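You operate a simulated robot arm through the tools that you are given. There is no shell and no other tool.

Carry out the task below with a simulated robot arm. There is one attempt and no reset: what you move stays moved.

JOB
Zero the counter and run the chain on 3 hooks at speed 4.
Fine: stop when the screen shows 3.

Only the result counts: the job must be done as asked and must still hold three seconds after the hand-in. Knocking over, shifting, dropping, spilling or breaking anything else fails it.

ROBOT AND FRAMES
A 6-joint arm with a three-finger gripper, fixed in place. Base frame: the origin is at the foot of the arm, x ahead of it, y to its left, z up. Readings come in m, degrees, newtons and seconds.
Its first joint turns from -166.0 to 166.0 degrees. Payload 4.89 kg.
Tool frame: the origin (TCP) lies between the finger pads and is the grasp point; the fingertips stand 0.03 m ahead of it; z points along the fingers, y is the line along which they close. Largest opening 0.164 m; the body of the gripper starts 0.125 m behind the TCP.
Orientation is that of the tool frame in the base frame, as a unit quaternion [w, x, y, z]. With the fingers straight down and closing along the base's y, the tool's x points along the base's -x, its y along +y and its z along -z.

CONTROLS
- The arm moves only by the tool arm_command. Its argument "commands" is a list of rows, each a list of 3 entries, a list of its own where there are three numbers: the shift along the base's x, y, z in mm, then the turn, a rotation vector about the base's x, y, z in degrees, then the opening, from 0 (shut) to 1 (fully open). In form: [[[x, y, z], [ax, ay, az], claw], ...]. A call has 1 to 20 rows; each row shifts and turns the commanded pose from where the row before left it. Rows are played at 5 a second. More than 0.05 m and 8.6 degrees between two rows, or a gripper value outside its range, and nothing of the call is played. A pose out of reach is approached as far as the arm can. The call stops where the force on the tool passes 40 N (or 10 N more than at its start, if that is more) or the arm is blocked; 0.2 s more then pass. The fingers move at their own pace (about 0.108 m/s each) and stop on an object; they squeeze with about 32 N. The grip force told is the motor's: it shows also when the fingers shut on nothing. Time passes only in rows, and 0.2 s behind the last, so rows that do not move let the fingers close. The reply holds the time, the measured pose of the TCP, the force on the tool along the base axes, the opening and the grip force, in the units named above and with some noise, with the torque about the TCP (base axes, N m) and any sound that the robot's microphone picked up.
- Cameras (640 x 400 px; columns grow to the right, rows downward): "scene" is fixed at [0.4027, -0.6488, 1.7347]; the picture's right is [0.90, -0.44, 0.00], its down [-0.26, -0.52, -0.81] and it looks along [0.36, 0.73, -0.58] (base axes); focal length 344 px, centre (320, 200). "wrist" rides on the gripper at [0.076, -0.002, -0.152] in the tool frame; the picture's right is [0.02, 1.00, 0.00], its down [-0.88, 0.02, -0.47] and it looks along [-0.47, 0.01, 0.88] (tool axes); focal length 247 px, centre (320, 200). There is no depth. A picture from a camera that has moved, and an enlarged one, comes with that camera's place and axes in the base frame and with its lens.
- camera(camera): a new picture of that camera. The clock stands still meanwhile.
- raise_lower(by): slides the trunk up (or, below 0, down) by that many m; the arm rides with it, the base frame stays. It gives what a move gives, with no picture.
- enlarge(camera, box): a new picture of the part [left, top, right, bottom] of that camera's present view, enlarged. The clock stands still meanwhile.
- sign_off(): hands the job in; it is judged then, once.

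Places have to be worked out from the pictures, the camera data and where the tool is seen. Open the gripper and draw the arm clear of the work before you hand the job in, unless the task says otherwise.

The tools are called after "Emit:" as a command line: name --argument value ..., lists and objects as JSON in quotes. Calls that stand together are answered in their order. arm_command: Moves the arm, as the interface text tells. Its arguments: {"type":"object","properties":{"commands":{"type":"array","items":{"type":"array"}}},"required":["commands"]} The other tools are called the same way: raise_lower (by) slides the trunk up or down; camera (camera) takes a picture; enlarge (camera, box) takes an enlarged picture of a part of a camera's view; sign_off () hands the job in.

At the start:

```text
time_s: 0.0
position: [0.5906, -0.0018, 1.3869]
orientation: [0.001, 0.0, 1.0, 0.0]
wrist_force: [-0.2, 0.9, 0.5]
torque: [0.02, 0.0, 0.0]
width: 0.1639
grip_force: 0.1
trunk travel left (down, up): [-0.175, 0.215]
```

scene: 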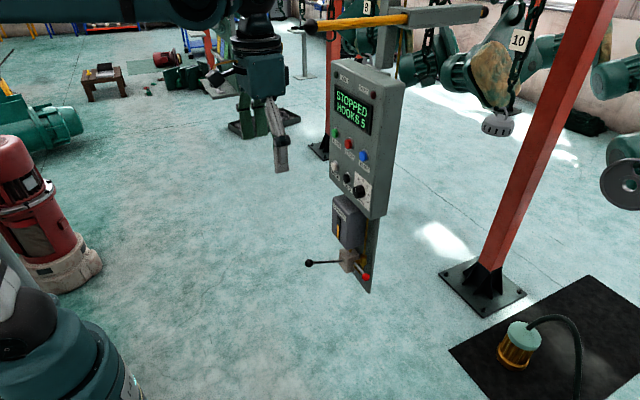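
wrist: 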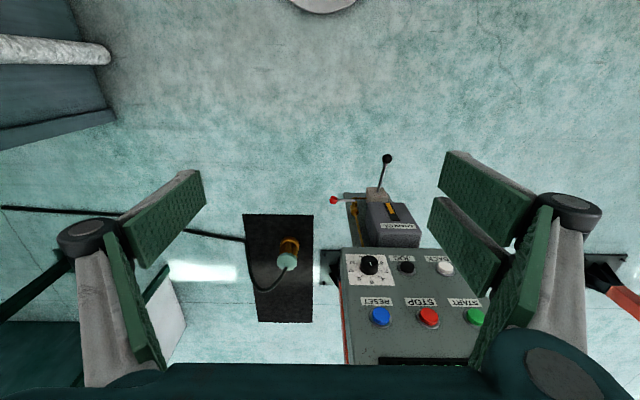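

The panel hangs ahead of the arm, with a screen, buttons and a knob. I'll enlarge both views to read the labels.

Emit:
enlarge --camera "scene" --box '[300, 50, 430, 300]'

Emit:
enlarge --camera "wrist" --box '[310, 140, 510, 370]'

Emit:
enlarge --camera "scene" --box '[320, 60, 410, 130]'

Emit:
enlarge --camera "scene" --box '[320, 125, 400, 220]'

Emit:
enlarge --camera "scene" --box '[300, 185, 400, 300]'

```text
1.60 times, centred on (365, 175) of scene
camera zoom: at [0.4027, -0.6488, 1.7347], right [0.9, -0.44, 0.0], down [-0.26, -0.52, -0.81], along [0.36, 0.73, -0.58], focal length 550 px, centre (248, 240)
```

zoom: 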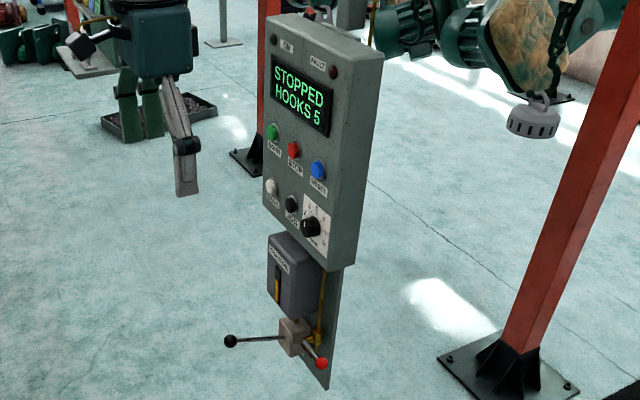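

```text
1.74 times, centred on (410, 255) of wrist
camera zoom: at [0.5142, -0.0032, 1.5407], right [-0.02, 1.0, 0.0], down [0.88, 0.02, 0.47], along [0.47, 0.01, -0.88], focal length 430 px, centre (164, 104)
```

zoom: 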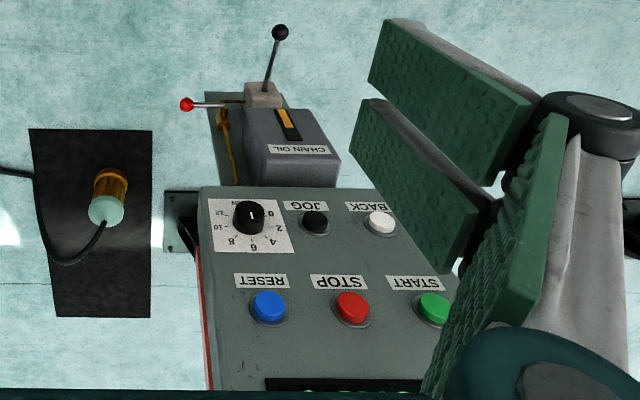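

```text
5.71 times, centred on (365, 95) of scene
camera zoom: at [0.4027, -0.6488, 1.7347], right [0.9, -0.44, 0.0], down [-0.26, -0.52, -0.81], along [0.36, 0.73, -0.58], focal length 1966 px, centre (63, 800)
```

zoom: 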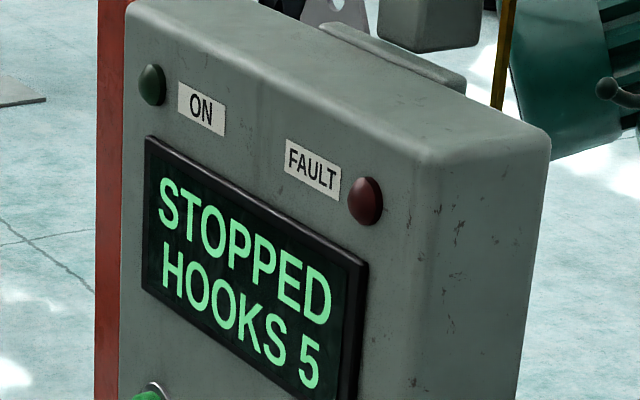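

```text
4.21 times, centred on (360, 172) of scene
camera zoom: at [0.4027, -0.6488, 1.7347], right [0.9, -0.44, 0.0], down [-0.26, -0.52, -0.81], along [0.36, 0.73, -0.58], focal length 1448 px, centre (152, 316)
```

zoom: 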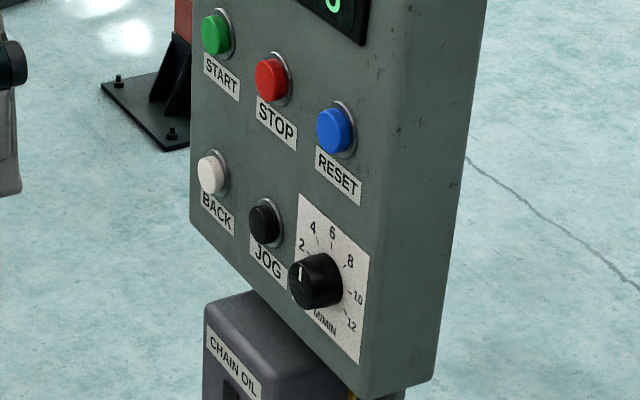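

```text
3.48 times, centred on (350, 242) of scene
camera zoom: at [0.4027, -0.6488, 1.7347], right [0.9, -0.44, 0.0], down [-0.26, -0.52, -0.81], along [0.36, 0.73, -0.58], focal length 1196 px, centre (216, 52)
```

zoom: 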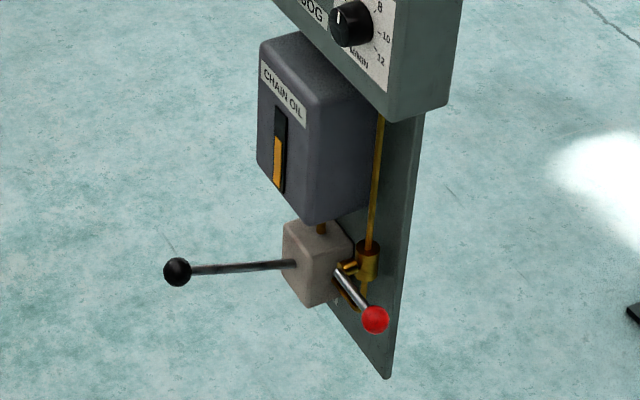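

From both pictures I place RESET near [0.93, 0.12, 1.235], STOP near y=0.21, START near y=0.305 and the knob near [0.92, 0.125, 1.10]. The panel faces -x. I'll turn the tool to point at it from a safe distance and look from the front.

Emit:
arm_command --commands '[[[-5, 11.5, -14], [0, -8.2, 0], 1], [[-5, 11.5, -14], [0, -8.2, 0], 1], [[-5, 11.5, -14], [0, -8.2, 0], 1], [[-5, 11.5, -14], [0, -8.2, 0], 1], [[-5, 11.5, -14], [0, -8.2, 0], 1], [[-5, 11.5, -14], [0, -8.2, 0], 1], [[-5, 11.5, -14], [0, -8.2, 0], 1], [[-5, 11.5, -14], [0, -8.2, 0], 1], [[-5, 11.5, -14], [0, -8.2, 0], 1], [[-5, 11.5, -14], [0, -8.2, 0], 1], [[-5, 11.5, -14], [0, -8.2, 0], 1], [[0, 0, 0], [0, 0, 0], 1]]'

Emit:
camera --camera "wrist"

Emit:
camera --camera "scene"

```text
time_s: 2.6
position: [0.5329, 0.1217, 1.2349]
orientation: [0.709, 0.0, 0.705, 0.001]
wrist_force: [-4.0, -1.6, 2.0]
torque: [0.02, 0.13, 0.39]
width: 0.164
grip_force: 0.1
trunk travel left (down, up): [-0.175, 0.215]
```

```text
taken
camera wrist: at [0.3816, 0.1202, 1.1573], right [0.0, 1.0, -0.02], down [-0.48, 0.02, 0.88], along [0.88, 0.01, 0.48], focal length 247 px, centre (320, 200)
```

wrist: 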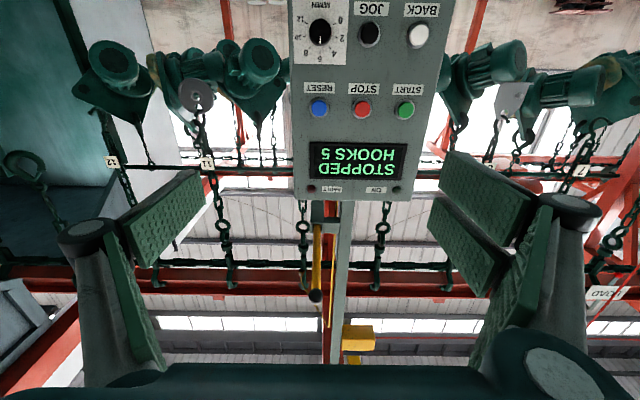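

```text
taken
```

scene: 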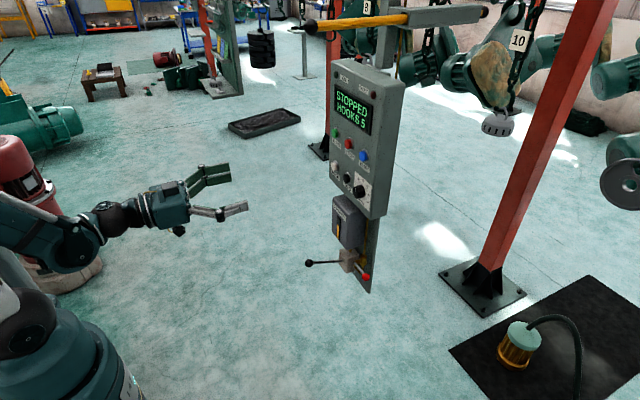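

Front view obtained. I'll enlarge the knob to read its pointer, and the chain around it.

Emit:
enlarge --camera "wrist" --box '[285, 0, 365, 65]'

Emit:
enlarge --camera "wrist" --box '[285, 0, 450, 205]'

Emit:
enlarge --camera "scene" --box '[280, 0, 640, 140]'

```text
6.15 times, centred on (325, 32) of wrist
camera zoom: at [0.3816, 0.1202, 1.1573], right [0.0, 1.0, -0.02], down [-0.48, 0.02, 0.88], along [0.88, 0.01, 0.48], focal length 1520 px, centre (289, 1231)
```

zoom: 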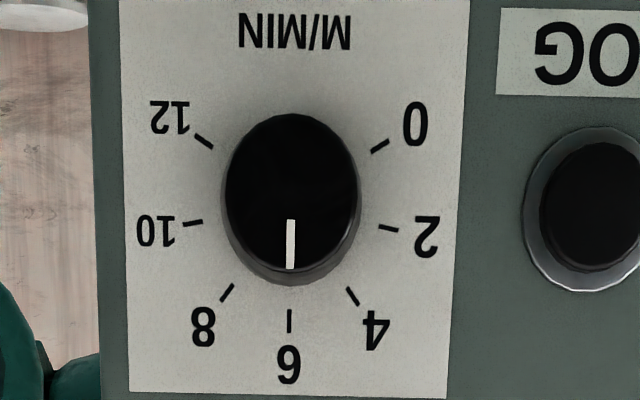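

```text
1.95 times, centred on (368, 102) of wrist
camera zoom: at [0.3816, 0.1202, 1.1573], right [0.0, 1.0, -0.02], down [-0.48, 0.02, 0.88], along [0.88, 0.01, 0.48], focal length 482 px, centre (227, 390)
```

zoom: 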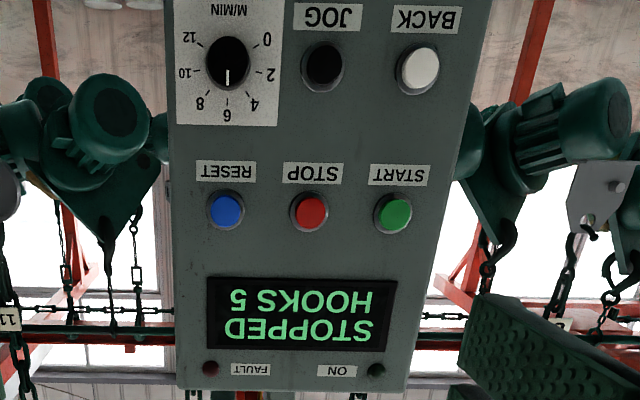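

```text
1.78 times, centred on (460, 70) of scene
camera zoom: at [0.4027, -0.6488, 1.7347], right [0.9, -0.44, 0.0], down [-0.26, -0.52, -0.81], along [0.36, 0.73, -0.58], focal length 612 px, centre (71, 431)
```

zoom: 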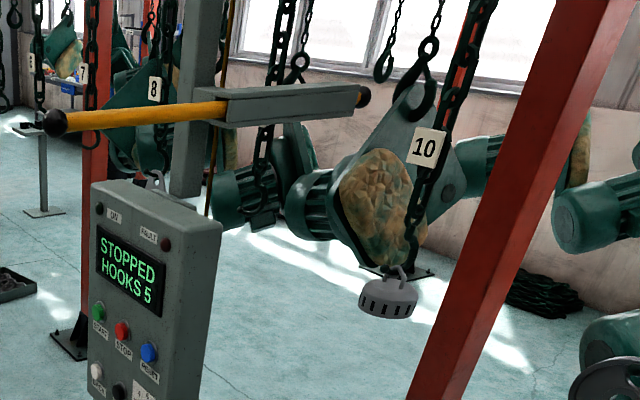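

The knob reads 6, with 40° between even marks, so speed 4 is 40° counterclockwise as seen from the robot. I place the knob at y≈0.12, z≈1.105, and will approach it with the fingers open about 0.066 m, stopping short to check alignment.

Emit:
arm_command --commands '[[[35, 0, -22], [0, 0, 0], 0.4], [[35, 0, -22], [0, 0, 0], 0.4], [[35, -1, -22], [0, 0, 0], 0.4], [[35, 0, -22], [0, 0, 0], 0.4], [[35, -1, -21], [0, 0, 0], 0.4], [[35, 0, -21], [0, 0, 0], 0.4], [[35, 0, 0], [0, 0, 0], 0.4], [[20, 0, 0], [0, 0, 0], 0.4], [[0, 0, 0], [0, 0, 0], 0.4], [[0, 0, 0], [0, 0, 0], 0.4]]'

Emit:
camera --camera "wrist"

Emit:
enlarge --camera "scene" --box '[280, 100, 420, 250]'

```text
time_s: 4.8
position: [0.8129, 0.1275, 1.1465]
orientation: [0.708, 0.0, 0.706, 0.0]
wrist_force: [0.1, -0.3, 0.2]
torque: [0.0, -0.02, -0.04]
width: 0.0656
grip_force: 0.0
out of reach, approached as far as the arm can: row 3, 4, 5, 6
trunk travel left (down, up): [-0.175, 0.215]
```

```text
taken
camera wrist: at [0.6606, 0.125, 1.0684], right [0.0, 1.0, -0.02], down [-0.48, 0.02, 0.88], along [0.88, 0.01, 0.48], focal length 247 px, centre (320, 200)
```

wrist: 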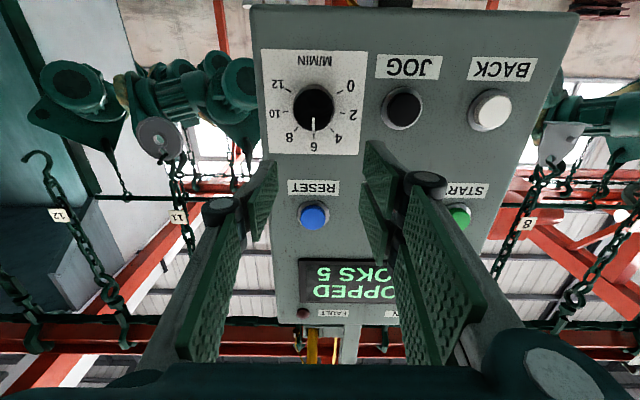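

```text
2.67 times, centred on (350, 175) of scene
camera zoom: at [0.4027, -0.6488, 1.7347], right [0.9, -0.44, 0.0], down [-0.26, -0.52, -0.81], along [0.36, 0.73, -0.58], focal length 917 px, centre (240, 267)
```

zoom: 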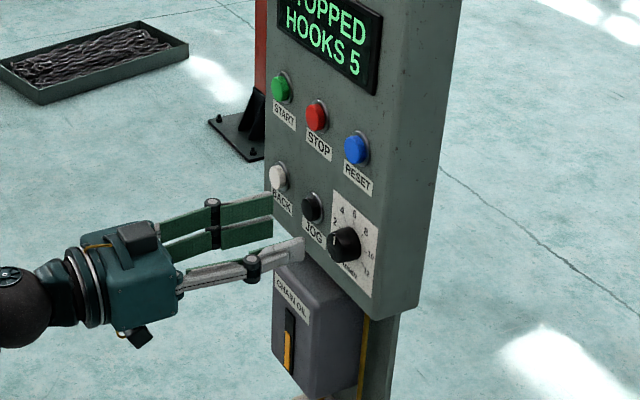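

The knob triangulates to [0.911, 0.119, 1.105] at its front face and the buttons to x≈0.93. The descent stopped short, at z 1.1465, so I'll try again in small steps from here.

Emit:
arm_command --commands '[[[0, -3, -10], [0, 0, 0], 0.4], [[0, -3, -10], [0, 0, 0], 0.4], [[0, -2, -10], [0, 0, 0], 0.4], [[0, 0, -11], [0, 0, 0], 0.4], [[0, 0, 0], [0, 0, 0], 0.4]]'

Emit:
camera --camera "wrist"

```text
time_s: 6.0
position: [0.8202, 0.1189, 1.1167]
orientation: [0.708, 0.0, 0.706, 0.0]
wrist_force: [-0.4, 0.1, 0.8]
torque: [0.01, -0.01, -0.04]
width: 0.0658
grip_force: 0.0
out of reach, approached as far as the arm can: row 3, 4
trunk travel left (down, up): [-0.175, 0.215]
```

```text
taken
camera wrist: at [0.6677, 0.1185, 1.0412], right [0.0, 1.0, -0.02], down [-0.47, 0.02, 0.88], along [0.88, 0.01, 0.47], focal length 247 px, centre (320, 200)
```

wrist: 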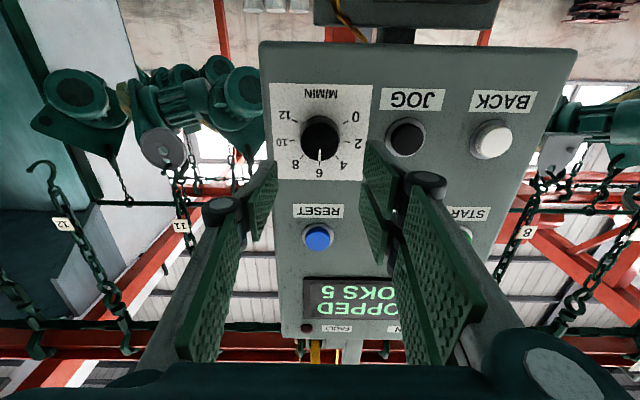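

The arm seems to meet a joint limit low down at this trunk height. I'll lower the trunk by 0.07 m, staying clear of the panel, and then correct upward.

Emit:
raise_lower --by -0.07

```text
time_s: 7.1
position: [0.8197, 0.1196, 1.047]
orientation: [0.708, 0.001, 0.706, 0.0]
wrist_force: [-0.4, 0.6, 0.4]
torque: [0.04, 0.0, -0.01]
width: 0.0657
grip_force: 0.1
trunk travel left (down, up): [-0.105, 0.285]
```

Now I'll go up to z≈1.105 and check alignment with the knob.

Emit:
arm_command --commands '[[[0, 0, 20], [0, 0, 0], 0.4], [[0, 0, 20], [0, 0, 0], 0.4], [[0, 0, 18], [0, 0, 0], 0.4], [[15, 0, 0], [0, 0, 0], 0.4], [[0, 0, 0], [0, 0, 0], 0.4]]'

Emit:
camera --camera "wrist"

Emit:
enlarge --camera "scene" --box '[300, 140, 400, 220]'

```text
time_s: 8.3
position: [0.8362, 0.1196, 1.1053]
orientation: [0.708, 0.001, 0.706, 0.0]
wrist_force: [-0.9, 0.3, 1.6]
torque: [0.02, 0.02, 0.01]
width: 0.0658
grip_force: 0.1
trunk travel left (down, up): [-0.105, 0.285]
```

```text
taken
camera wrist: at [0.6833, 0.1174, 1.0297], right [0.0, 1.0, -0.02], down [-0.47, 0.02, 0.88], along [0.88, 0.01, 0.47], focal length 247 px, centre (320, 200)
```

wrist: 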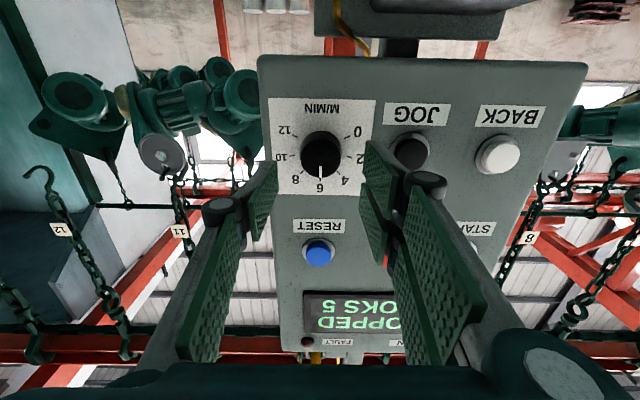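

```text
5.00 times, centred on (350, 180) of scene
camera zoom: at [0.4027, -0.6488, 1.7347], right [0.9, -0.44, 0.0], down [-0.26, -0.52, -0.81], along [0.36, 0.73, -0.58], focal length 1720 px, centre (170, 300)
```

zoom: 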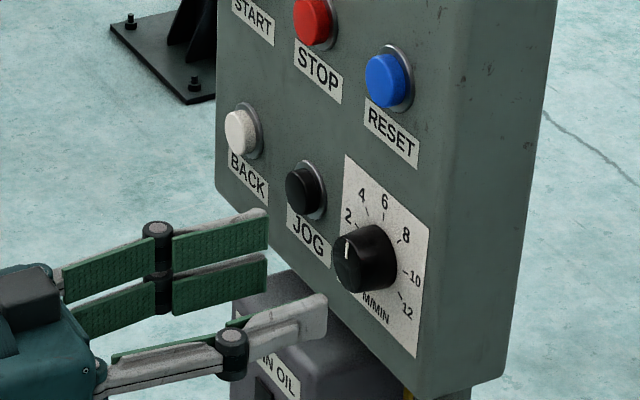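

Aligned: knob seen at y≈0.119, z≈1.104. I'll advance to TCP x≈0.893 so that the fingers straddle the knob, then look.

Emit:
arm_command --commands '[[[15, 0, 0], [0, 0, 0], 0.4], [[15, 0, 0], [0, 0, 0], 0.4], [[12, 0, 0], [0, 0, 0], 0.4], [[10, 0, 0], [0, 0, 0], 0.4], [[5, 0, 0], [0, 0, 0], 0.4], [[0, 0, 0], [0, 0, 0], 0.4]]'

Emit:
camera --camera "wrist"

Emit:
enlarge --camera "scene" --box '[300, 140, 400, 220]'

```text
time_s: 9.7
position: [0.8929, 0.1186, 1.1044]
orientation: [0.707, 0.0, 0.707, 0.0]
wrist_force: [0.1, -0.2, -0.3]
torque: [0.02, -0.03, 0.01]
width: 0.0654
grip_force: 0.2
trunk travel left (down, up): [-0.105, 0.285]
```

```text
taken
camera wrist: at [0.7403, 0.1181, 1.0291], right [0.0, 1.0, -0.02], down [-0.47, 0.02, 0.88], along [0.88, 0.01, 0.47], focal length 247 px, centre (320, 200)
```

wrist: 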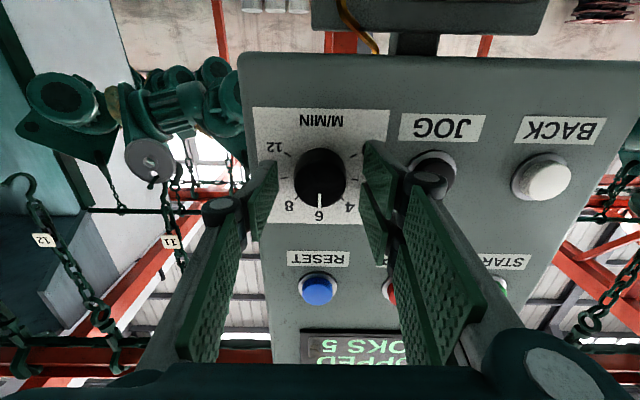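

```text
5.00 times, centred on (350, 180) of scene
camera zoom: at [0.4027, -0.6488, 1.7347], right [0.9, -0.44, 0.0], down [-0.26, -0.52, -0.81], along [0.36, 0.73, -0.58], focal length 1720 px, centre (170, 300)
```

zoom: 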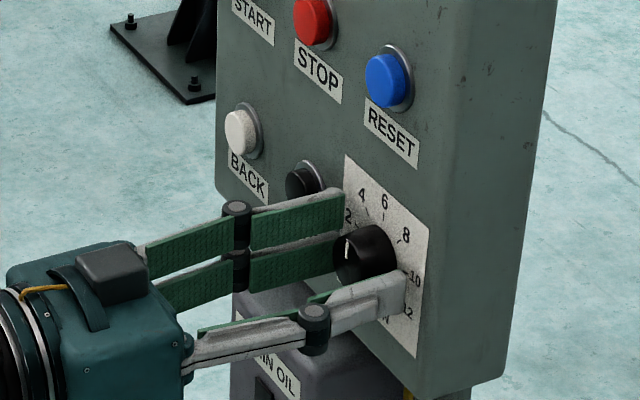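

The fingers straddle the knob without contact. I'll close on it.

Emit:
arm_command --commands '[[[0, 0, 0], [0, 0, 0], 0.25], [[0, 0, 0], [0, 0, 0], 0.1], [[0, 0, 0], [0, 0, 0], 0.1], [[0, 0, 0], [0, 0, 0], 0.1]]'

Emit:
camera --camera "wrist"

```text
time_s: 10.7
position: [0.8939, 0.1194, 1.1043]
orientation: [0.708, 0.001, 0.707, 0.0]
wrist_force: [0.6, -1.9, -0.1]
torque: [0.03, 0.01, -0.11]
width: 0.0393
grip_force: 45.2
trunk travel left (down, up): [-0.105, 0.285]
```

```text
taken
camera wrist: at [0.7404, 0.118, 1.0291], right [0.0, 1.0, -0.02], down [-0.47, 0.02, 0.88], along [0.88, 0.01, 0.47], focal length 247 px, centre (320, 200)
```

wrist: 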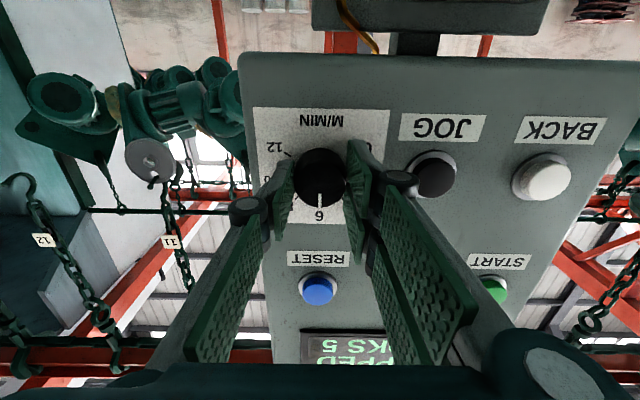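

The knob is held at width 0.039. I'll turn it -40° about x in 5° rows.

Emit:
arm_command --commands '[[[0, 0, 0], [-5, 0, 0], 0.1], [[0, 0, 0], [-5, 0, 0], 0.1], [[0, 0, 0], [-5, 0, 0], 0.1], [[0, 0, 0], [-5, 0, 0], 0.1], [[0, 0, 0], [-5, 0, 0], 0.1], [[0, 0, 0], [-5, 0, 0], 0.1], [[0, 0, 0], [-5, 0, 0], 0.1], [[0, 0, 0], [-5, 0, 0], 0.1], [[0, 0, 0], [0, 0, 0], 0.1]]'

Emit:
camera --camera "wrist"

Emit:
enlarge --camera "scene" --box '[300, 140, 400, 220]'

```text
time_s: 12.7
position: [0.8922, 0.1184, 1.1052]
orientation: [0.665, -0.24, 0.664, -0.243]
wrist_force: [23.7, -4.8, 18.0]
torque: [0.03, -0.47, -0.14]
width: 0.0396
grip_force: 45.5
trunk travel left (down, up): [-0.105, 0.285]
```

```text
taken
camera wrist: at [0.7399, 0.0692, 1.0481], right [0.0, 0.75, -0.66], down [-0.47, 0.58, 0.66], along [0.88, 0.31, 0.36], focal length 247 px, centre (320, 200)
```

wrist: 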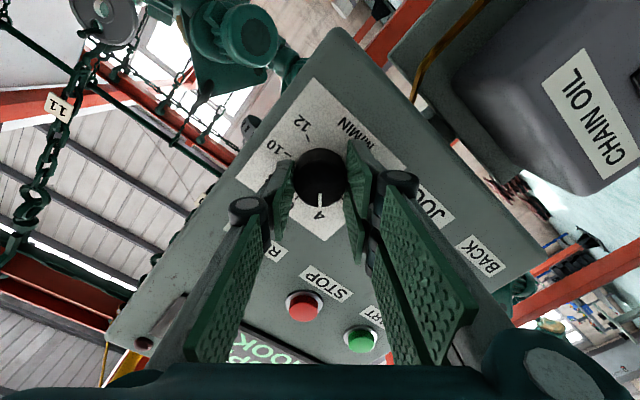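

```text
5.00 times, centred on (350, 180) of scene
camera zoom: at [0.4027, -0.6488, 1.7347], right [0.9, -0.44, 0.0], down [-0.26, -0.52, -0.81], along [0.36, 0.73, -0.58], focal length 1720 px, centre (170, 300)
```

zoom: 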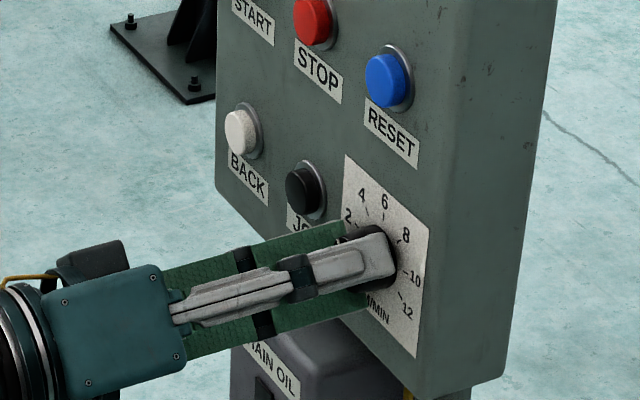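

The pointer lines up with 4. I'll release, back off straight, and unroll, then read the knob.

Emit:
arm_command --commands '[[[0, 0, 0], [0, 0, 0], 0.4], [[0, 0, 0], [0, 0, 0], 0.4], [[0, 0, 0], [0, 0, 0], 0.4], [[-20, 0, 0], [0, 0, 0], 0.4], [[-25, 0, 0], [0, 0, 0], 0.4], [[-25, 0, 0], [0, 0, 0], 0.4], [[-10, 0, 0], [8, 0, 0], 0.4], [[0, 0, 0], [8, 0, 0], 0.4], [[0, 0, 0], [8, 0, 0], 0.4], [[0, 0, 0], [8, 0, 0], 0.4], [[0, 0, 0], [8, 0, 0], 0.4], [[0, 0, 0], [0, 0, 0], 0.4]]'

Emit:
camera --camera "wrist"

Emit:
enlarge --camera "wrist" --box '[260, 80, 390, 210]'

Emit:
enlarge --camera "scene" --box '[310, 60, 410, 220]'

```text
time_s: 15.3
position: [0.8125, 0.1207, 1.1044]
orientation: [0.707, 0.001, 0.707, 0.0]
wrist_force: [0.4, 0.4, 0.1]
torque: [0.02, 0.01, 0.01]
width: 0.0657
grip_force: 0.1
trunk travel left (down, up): [-0.105, 0.285]
```

```text
taken
camera wrist: at [0.6596, 0.1184, 1.0294], right [0.0, 1.0, -0.02], down [-0.47, 0.02, 0.88], along [0.88, 0.01, 0.47], focal length 247 px, centre (320, 200)
```

wrist: 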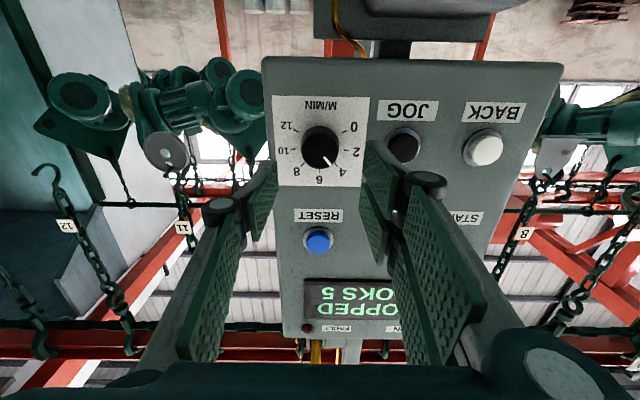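

```text
3.08 times, centred on (325, 145) of wrist
camera zoom: at [0.6596, 0.1184, 1.0294], right [0.0, 1.0, -0.02], down [-0.47, 0.02, 0.88], along [0.88, 0.01, 0.47], focal length 760 px, centre (305, 369)
```

zoom: 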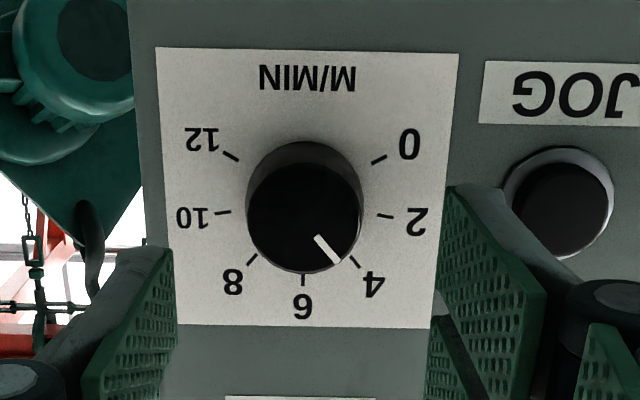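

```text
2.50 times, centred on (360, 140) of scene
camera zoom: at [0.4027, -0.6488, 1.7347], right [0.9, -0.44, 0.0], down [-0.26, -0.52, -0.81], along [0.36, 0.73, -0.58], focal length 860 px, centre (220, 350)
```

zoom: 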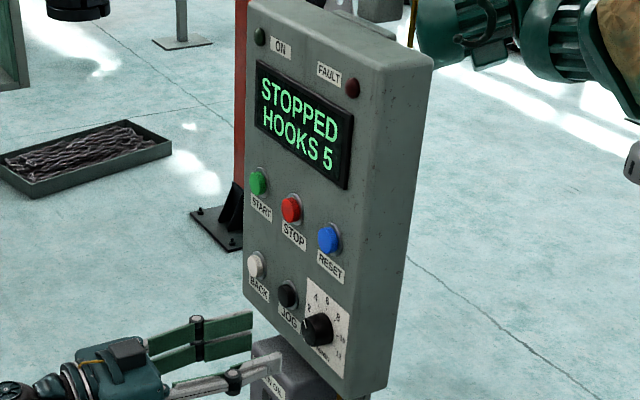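

The knob sits at 4. Next I'll shut the fingers and line up in front of RESET, at about [0.93, 0.1235, 1.236].

Emit:
arm_command --commands '[[[0, 0, 22], [0, 0, 0], 0], [[0, 1, 22], [0, 0, 0], 0], [[0, 1, 22], [0, 0, 0], 0], [[0, 1, 22], [0, 0, 0], 0], [[0, 0, 22], [0, 0, 0], 0], [[0, 0, 21], [0, 0, 0], 0], [[30, 0, 0], [0, 0, 0], 0], [[0, 0, 0], [0, 0, 0], 0]]'

Emit:
camera --camera "wrist"

Emit:
enlarge --camera "scene" --box '[310, 60, 410, 220]'

```text
time_s: 17.1
position: [0.8431, 0.1232, 1.2368]
orientation: [0.708, 0.001, 0.707, 0.0]
wrist_force: [-1.1, -1.1, 0.6]
torque: [-0.02, 0.09, -0.02]
width: 0.0001
grip_force: 32.4
trunk travel left (down, up): [-0.105, 0.285]
```

```text
taken
camera wrist: at [0.6905, 0.1219, 1.1611], right [0.0, 1.0, -0.02], down [-0.47, 0.02, 0.88], along [0.88, 0.01, 0.47], focal length 247 px, centre (320, 200)
```

wrist: 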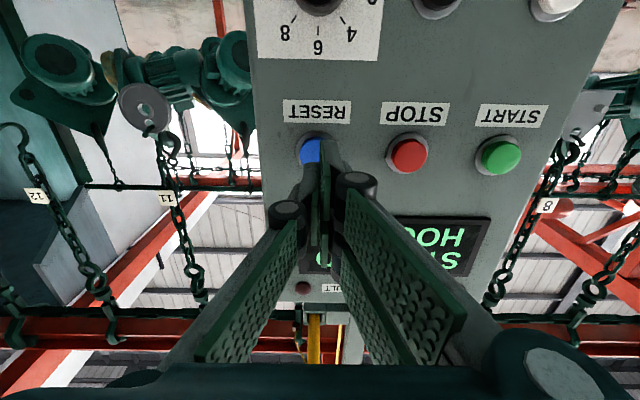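

```text
2.50 times, centred on (360, 140) of scene
camera zoom: at [0.4027, -0.6488, 1.7347], right [0.9, -0.44, 0.0], down [-0.26, -0.52, -0.81], along [0.36, 0.73, -0.58], focal length 860 px, centre (220, 350)
```

zoom: 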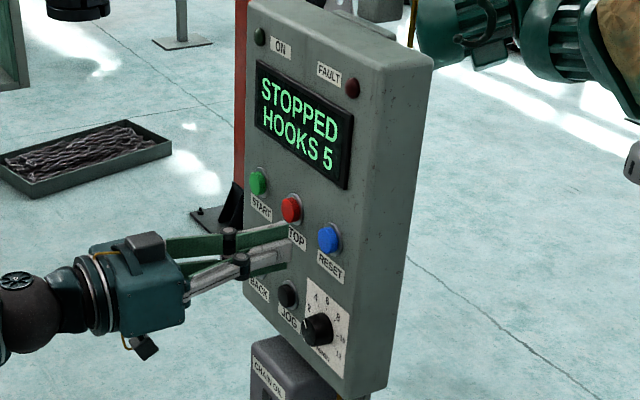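

The fingertip is near RESET, perhaps 3 mm too far to the left (+y). I'll correct and advance slowly toward contact at TCP x≈0.90.

Emit:
arm_command --commands '[[[15, -3, 0], [0, 0, 0], 0], [[15, 0, 0], [0, 0, 0], 0], [[15, 0, 0], [0, 0, 0], 0], [[5, 0, 0], [0, 0, 0], 0], [[3, 0, 0], [0, 0, 0], 0], [[3, 0, 0], [0, 0, 0], 0], [[0, 0, 0], [0, 0, 0], 0]]'

Emit:
camera --camera "wrist"

Emit:
enlarge --camera "scene" --box '[310, 60, 410, 220]'

```text
time_s: 18.7
position: [0.8962, 0.1192, 1.237]
orientation: [0.708, -0.001, 0.707, 0.001]
wrist_force: [-19.5, 2.0, -7.5]
torque: [0.04, 0.27, 0.03]
width: 0.0058
grip_force: 45.2
trunk travel left (down, up): [-0.105, 0.285]
heard: click
```

```text
taken
camera wrist: at [0.7443, 0.1181, 1.1606], right [0.0, 1.0, -0.02], down [-0.47, 0.02, 0.88], along [0.88, 0.01, 0.47], focal length 247 px, centre (320, 200)
```

wrist: 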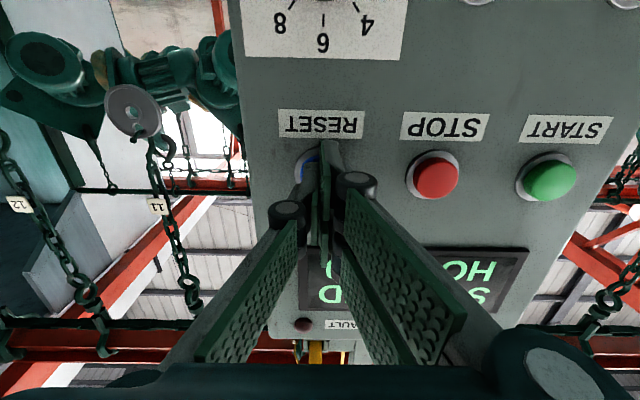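

```text
2.50 times, centred on (360, 140) of scene
camera zoom: at [0.4027, -0.6488, 1.7347], right [0.9, -0.44, 0.0], down [-0.26, -0.52, -0.81], along [0.36, 0.73, -0.58], focal length 860 px, centre (220, 350)
```

zoom: 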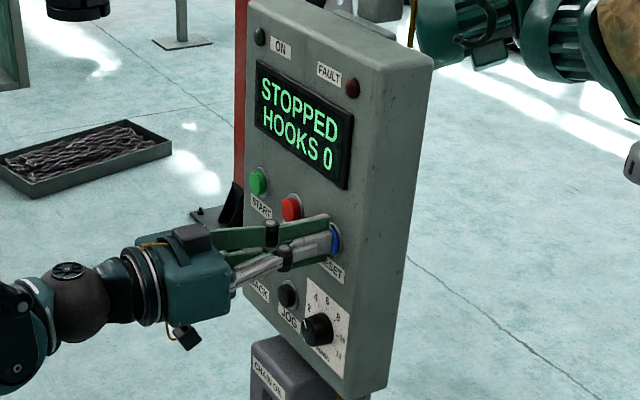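

RESET clicked and the screen reads HOOKS 0. I'll back off and move to hover in front of START, at y≈0.303.

Emit:
arm_command --commands '[[[-15, 0, 0], [0, 0, 0], 0], [[-20, 0, 0], [0, 0, 0], 0], [[0, 30, 0], [0, 0, 0], 0], [[0, 40, 0], [0, 0, 0], 0], [[0, 40, 0], [0, 0, 0], 0], [[0, 40, 0], [0, 0, 0], 0], [[0, 34, 0], [0, 0, 0], 0], [[0, 0, 0], [0, 0, 0], 0]]'

Emit:
camera --camera "wrist"

Emit:
enlarge --camera "scene" --box '[310, 60, 410, 220]'

```text
time_s: 20.5
position: [0.8648, 0.3046, 1.2361]
orientation: [0.708, 0.001, 0.706, 0.0]
wrist_force: [0.1, -0.1, 0.0]
torque: [0.05, -0.01, 0.05]
width: 0.0
grip_force: 44.4
trunk travel left (down, up): [-0.105, 0.285]
```

```text
taken
camera wrist: at [0.7121, 0.3029, 1.1599], right [0.0, 1.0, -0.02], down [-0.47, 0.02, 0.88], along [0.88, 0.01, 0.47], focal length 247 px, centre (320, 200)
```

wrist: 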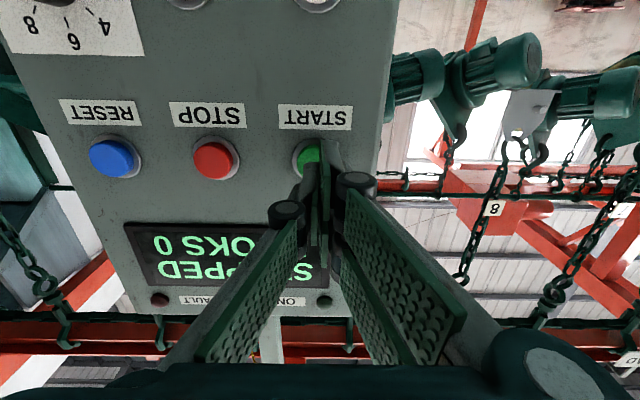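

```text
2.50 times, centred on (360, 140) of scene
camera zoom: at [0.4027, -0.6488, 1.7347], right [0.9, -0.44, 0.0], down [-0.26, -0.52, -0.81], along [0.36, 0.73, -0.58], focal length 860 px, centre (220, 350)
```

zoom: 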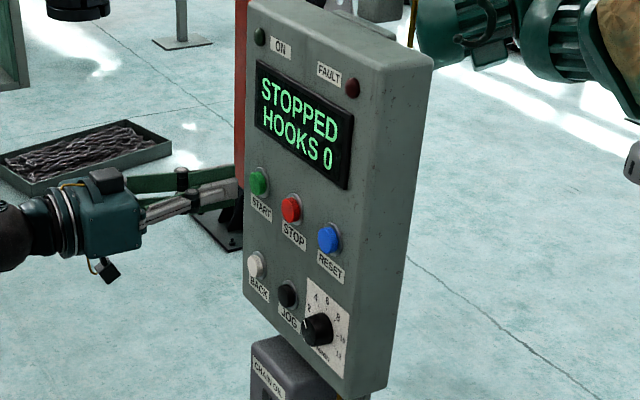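

START appears about 5 mm to the right (-y) of the tip, so y≈0.299, with STOP near 0.209. I'll correct and press START, then check the screen.

Emit:
arm_command --commands '[[[10, -5, 0], [0, 0, 0], 0], [[10, 0, 0], [0, 0, 0], 0], [[6, 0, 0], [0, 0, 0], 0], [[4, 0, 0], [0, 0, 0], 0], [[3, 0, 0], [0, 0, 0], 0]]'

Emit:
enlarge --camera "scene" --box '[310, 60, 410, 220]'

```text
time_s: 21.7
position: [0.8955, 0.2992, 1.2364]
orientation: [0.707, 0.001, 0.707, -0.001]
wrist_force: [-11.4, -2.2, -2.3]
torque: [-0.01, 0.06, -0.05]
width: 0.006
grip_force: 45.1
trunk travel left (down, up): [-0.105, 0.285]
heard: click
```

```text
2.50 times, centred on (360, 140) of scene
camera zoom: at [0.4027, -0.6488, 1.7347], right [0.9, -0.44, 0.0], down [-0.26, -0.52, -0.81], along [0.36, 0.73, -0.58], focal length 860 px, centre (220, 350)
```

zoom: 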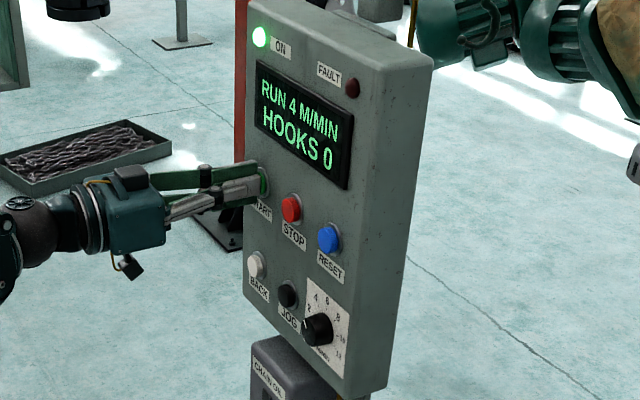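

The screen shows RUN 4 M/MIN, HOOKS 0. I'll back off and hover in front of STOP at y≈0.209.

Emit:
arm_command --commands '[[[-22, 0, 0], [0, 0, 0], 0], [[0, -30, 0], [0, 0, 0], 0], [[0, -30, 0], [0, 0, 0], 0], [[0, -30, 0], [0, 0, 0], 0], [[5, 0, 0], [0, 0, 0], 0]]'

Emit:
camera --camera "wrist"

Emit:
camera --camera "scene"

Emit:
enlarge --camera "scene" --box '[310, 60, 410, 220]'

```text
time_s: 22.9
position: [0.8777, 0.2087, 1.2362]
orientation: [0.708, 0.001, 0.707, -0.001]
wrist_force: [-1.0, 0.5, 0.2]
torque: [0.01, 0.04, -0.08]
width: 0.0
grip_force: 45.5
trunk travel left (down, up): [-0.105, 0.285]
```

```text
taken
camera wrist: at [0.7259, 0.2068, 1.1602], right [0.0, 1.0, -0.02], down [-0.47, 0.02, 0.88], along [0.88, 0.01, 0.47], focal length 247 px, centre (320, 200)
```

wrist: 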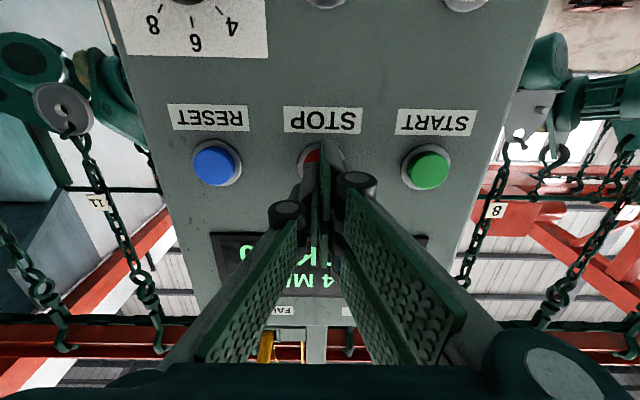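

```text
taken
```

scene: 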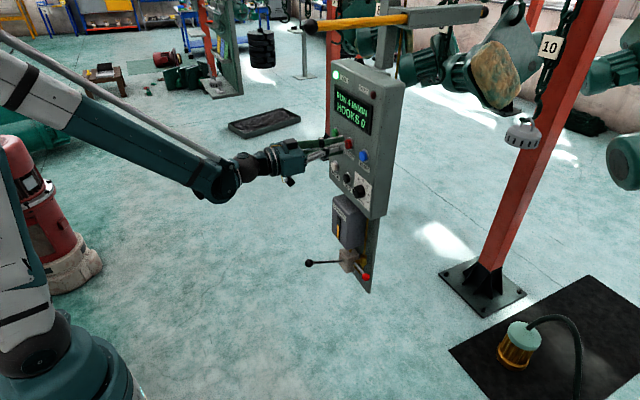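

```text
2.50 times, centred on (360, 140) of scene
camera zoom: at [0.4027, -0.6488, 1.7347], right [0.9, -0.44, 0.0], down [-0.26, -0.52, -0.81], along [0.36, 0.73, -0.58], focal length 860 px, centre (220, 350)
```

zoom: 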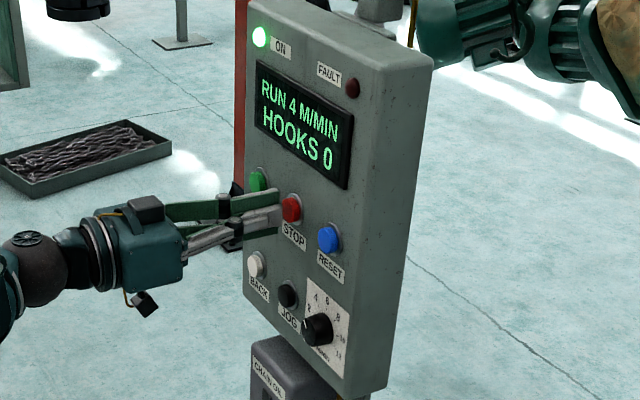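

The tip is aligned with STOP and the chain is running with the count still 0. I'll wait and watch the count.

Emit:
arm_command --commands '[[[4, 0, 0], [0, 0, 0], 0], [[0, 0, 0], [0, 0, 0], 0], [[0, 0, 0], [0, 0, 0], 0], [[0, 0, 0], [0, 0, 0], 0], [[0, 0, 0], [0, 0, 0], 0], [[0, 0, 0], [0, 0, 0], 0], [[0, 0, 0], [0, 0, 0], 0], [[0, 0, 0], [0, 0, 0], 0], [[0, 0, 0], [0, 0, 0], 0]]'

Emit:
camera --camera "scene"

Emit:
enlarge --camera "scene" --box '[310, 60, 410, 220]'

```text
time_s: 24.9
position: [0.8825, 0.2081, 1.2365]
orientation: [0.708, 0.0, 0.707, 0.0]
wrist_force: [-0.2, 0.6, -0.2]
torque: [0.02, 0.01, 0.02]
width: 0.0002
grip_force: 44.8
trunk travel left (down, up): [-0.105, 0.285]
```

```text
taken
```

scene: 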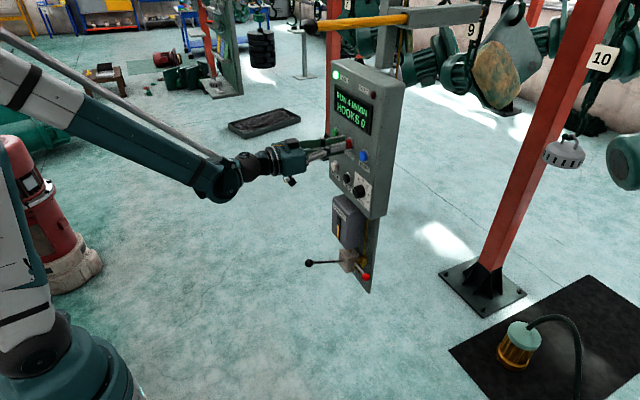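

```text
2.50 times, centred on (360, 140) of scene
camera zoom: at [0.4027, -0.6488, 1.7347], right [0.9, -0.44, 0.0], down [-0.26, -0.52, -0.81], along [0.36, 0.73, -0.58], focal length 860 px, centre (220, 350)
```

zoom: 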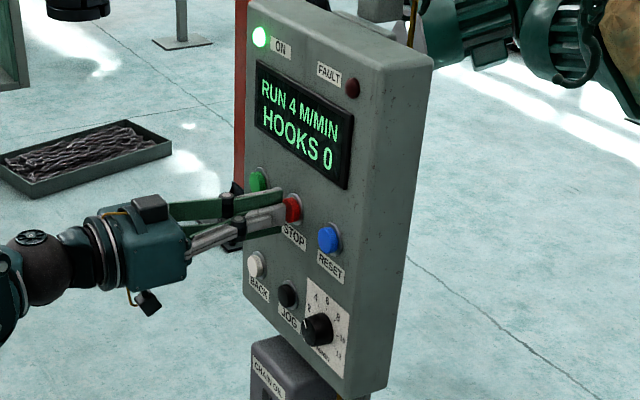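

Still HOOKS 0 and nothing in the way. I'll keep waiting.

Emit:
arm_command --commands '[[[0, 0, 0], [0, 0, 0], 0], [[0, 0, 0], [0, 0, 0], 0], [[0, 0, 0], [0, 0, 0], 0], [[0, 0, 0], [0, 0, 0], 0], [[0, 0, 0], [0, 0, 0], 0], [[0, 0, 0], [0, 0, 0], 0], [[0, 0, 0], [0, 0, 0], 0]]'

Emit:
enlarge --camera "scene" --box '[310, 0, 510, 180]'

```text
time_s: 26.5
position: [0.8834, 0.2071, 1.2374]
orientation: [0.707, 0.001, 0.707, -0.001]
wrist_force: [0.3, 0.1, -0.4]
torque: [0.01, 0.02, -0.02]
width: 0.0
grip_force: 44.5
trunk travel left (down, up): [-0.105, 0.285]
```

```text
2.22 times, centred on (410, 90) of scene
camera zoom: at [0.4027, -0.6488, 1.7347], right [0.9, -0.44, 0.0], down [-0.26, -0.52, -0.81], along [0.36, 0.73, -0.58], focal length 764 px, centre (120, 444)
```

zoom: 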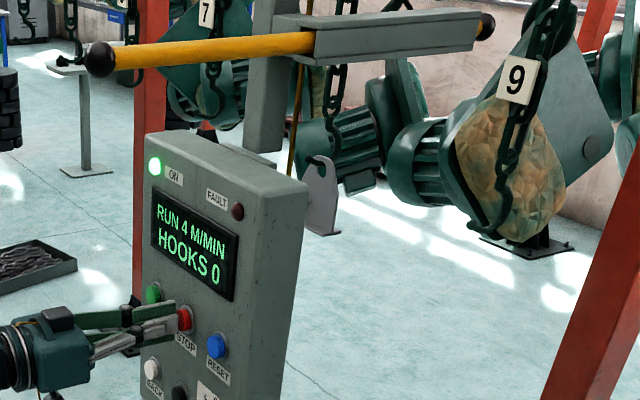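

Count still 0 after roughly one hook pitch, so the next count should be soon. Waiting on.

Emit:
arm_command --commands '[[[0, 0, 0], [0, 0, 0], 0], [[0, 0, 0], [0, 0, 0], 0], [[0, 0, 0], [0, 0, 0], 0], [[0, 0, 0], [0, 0, 0], 0], [[0, 0, 0], [0, 0, 0], 0], [[0, 0, 0], [0, 0, 0], 0]]'

Emit:
enlarge --camera "scene" --box '[310, 0, 510, 180]'

```text
time_s: 27.9
position: [0.8819, 0.2073, 1.2368]
orientation: [0.708, 0.0, 0.707, 0.0]
wrist_force: [-0.2, -0.4, -0.3]
torque: [0.0, 0.01, -0.01]
width: 0.0002
grip_force: 45.1
trunk travel left (down, up): [-0.105, 0.285]
```

```text
2.22 times, centred on (410, 90) of scene
camera zoom: at [0.4027, -0.6488, 1.7347], right [0.9, -0.44, 0.0], down [-0.26, -0.52, -0.81], along [0.36, 0.73, -0.58], focal length 764 px, centre (120, 444)
```

zoom: 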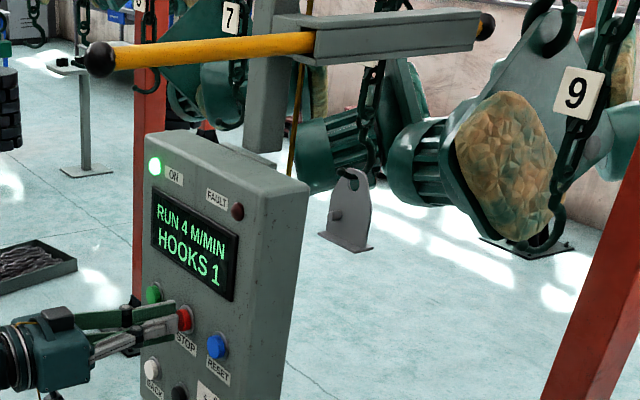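

HOOKS 1 by 27.9 s. I'll wait in steps, checking each time.

Emit:
arm_command --commands '[[[0, 0, 0], [0, 0, 0], 0], [[0, 0, 0], [0, 0, 0], 0], [[0, 0, 0], [0, 0, 0], 0], [[0, 0, 0], [0, 0, 0], 0], [[0, 0, 0], [0, 0, 0], 0], [[0, 0, 0], [0, 0, 0], 0], [[0, 0, 0], [0, 0, 0], 0], [[0, 0, 0], [0, 0, 0], 0], [[0, 0, 0], [0, 0, 0], 0], [[0, 0, 0], [0, 0, 0], 0], [[0, 0, 0], [0, 0, 0], 0], [[0, 0, 0], [0, 0, 0], 0], [[0, 0, 0], [0, 0, 0], 0], [[0, 0, 0], [0, 0, 0], 0]]'

Emit:
enlarge --camera "scene" --box '[310, 0, 510, 180]'

```text
time_s: 30.9
position: [0.8828, 0.2082, 1.2361]
orientation: [0.707, -0.001, 0.707, 0.001]
wrist_force: [0.7, -1.1, 0.0]
torque: [-0.01, -0.01, 0.03]
width: 0.0
grip_force: 44.6
trunk travel left (down, up): [-0.105, 0.285]
```

```text
2.22 times, centred on (410, 90) of scene
camera zoom: at [0.4027, -0.6488, 1.7347], right [0.9, -0.44, 0.0], down [-0.26, -0.52, -0.81], along [0.36, 0.73, -0.58], focal length 764 px, centre (120, 444)
```

zoom: 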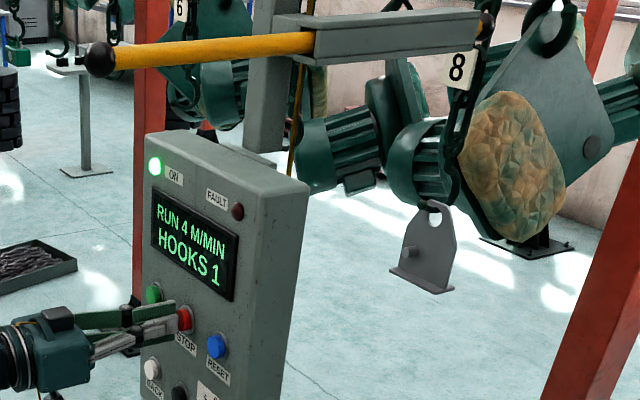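

Still 1; the pitch looks like about 5.6 s, so count 2 should come near 33 s and count 3 near 38.5 s. I'll wait to about 33.7 s.

Emit:
arm_command --commands '[[[0, 0, 0], [0, 0, 0], 0], [[0, 0, 0], [0, 0, 0], 0], [[0, 0, 0], [0, 0, 0], 0], [[0, 0, 0], [0, 0, 0], 0], [[0, 0, 0], [0, 0, 0], 0], [[0, 0, 0], [0, 0, 0], 0], [[0, 0, 0], [0, 0, 0], 0], [[0, 0, 0], [0, 0, 0], 0], [[0, 0, 0], [0, 0, 0], 0], [[0, 0, 0], [0, 0, 0], 0], [[0, 0, 0], [0, 0, 0], 0], [[0, 0, 0], [0, 0, 0], 0], [[0, 0, 0], [0, 0, 0], 0]]'

Emit:
enlarge --camera "scene" --box '[310, 0, 510, 180]'

Emit:
camera --camera "scene"

```text
time_s: 33.7
position: [0.8829, 0.2086, 1.2366]
orientation: [0.708, 0.0, 0.706, 0.0]
wrist_force: [0.5, 0.5, 0.0]
torque: [0.01, -0.03, 0.03]
width: 0.0
grip_force: 44.9
trunk travel left (down, up): [-0.105, 0.285]
```

```text
2.22 times, centred on (410, 90) of scene
camera zoom: at [0.4027, -0.6488, 1.7347], right [0.9, -0.44, 0.0], down [-0.26, -0.52, -0.81], along [0.36, 0.73, -0.58], focal length 764 px, centre (120, 444)
```

zoom: 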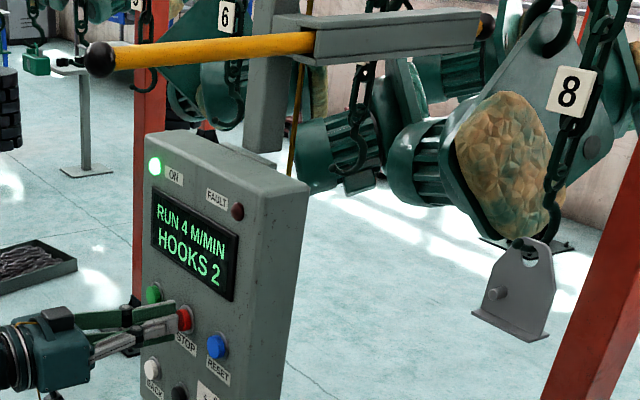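

```text
taken
```

scene: 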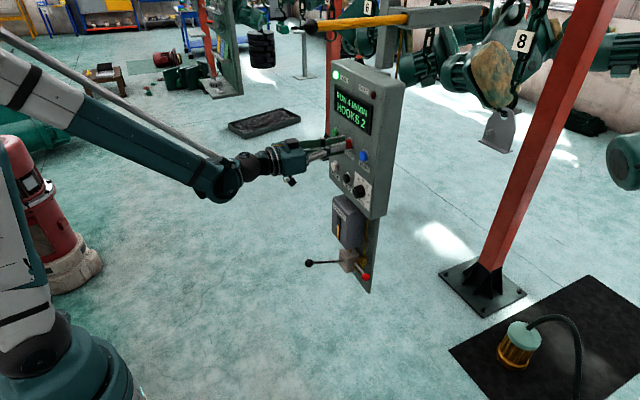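

HOOKS 2; the pitch works out to about 6 s, so 3 should appear between 38.5 and 39.7 s. I'll wait to about 37.9 s.

Emit:
arm_command --commands '[[[0, 0, 0], [0, 0, 0], 0], [[0, 0, 0], [0, 0, 0], 0], [[0, 0, 0], [0, 0, 0], 0], [[0, 0, 0], [0, 0, 0], 0], [[0, 0, 0], [0, 0, 0], 0], [[0, 0, 0], [0, 0, 0], 0], [[0, 0, 0], [0, 0, 0], 0], [[0, 0, 0], [0, 0, 0], 0], [[0, 0, 0], [0, 0, 0], 0], [[0, 0, 0], [0, 0, 0], 0], [[0, 0, 0], [0, 0, 0], 0], [[0, 0, 0], [0, 0, 0], 0], [[0, 0, 0], [0, 0, 0], 0], [[0, 0, 0], [0, 0, 0], 0], [[0, 0, 0], [0, 0, 0], 0], [[0, 0, 0], [0, 0, 0], 0], [[0, 0, 0], [0, 0, 0], 0], [[0, 0, 0], [0, 0, 0], 0], [[0, 0, 0], [0, 0, 0], 0], [[0, 0, 0], [0, 0, 0], 0]]'

Emit:
enlarge --camera "scene" --box '[310, 0, 510, 180]'

```text
time_s: 37.9
position: [0.8817, 0.2076, 1.2357]
orientation: [0.708, 0.0, 0.707, 0.0]
wrist_force: [-0.2, 0.1, 0.0]
torque: [0.04, 0.03, 0.01]
width: 0.0
grip_force: 45.1
trunk travel left (down, up): [-0.105, 0.285]
```

```text
2.22 times, centred on (410, 90) of scene
camera zoom: at [0.4027, -0.6488, 1.7347], right [0.9, -0.44, 0.0], down [-0.26, -0.52, -0.81], along [0.36, 0.73, -0.58], focal length 764 px, centre (120, 444)
```

zoom: 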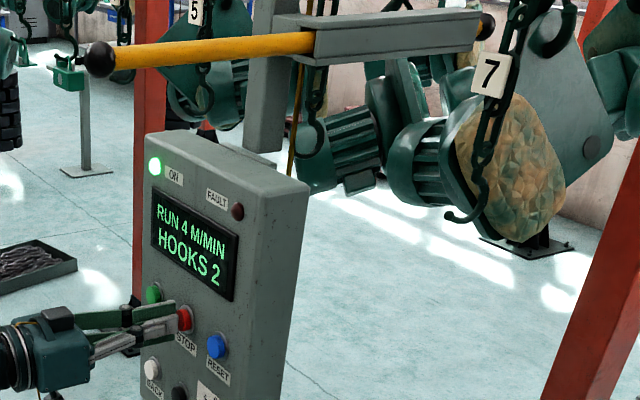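

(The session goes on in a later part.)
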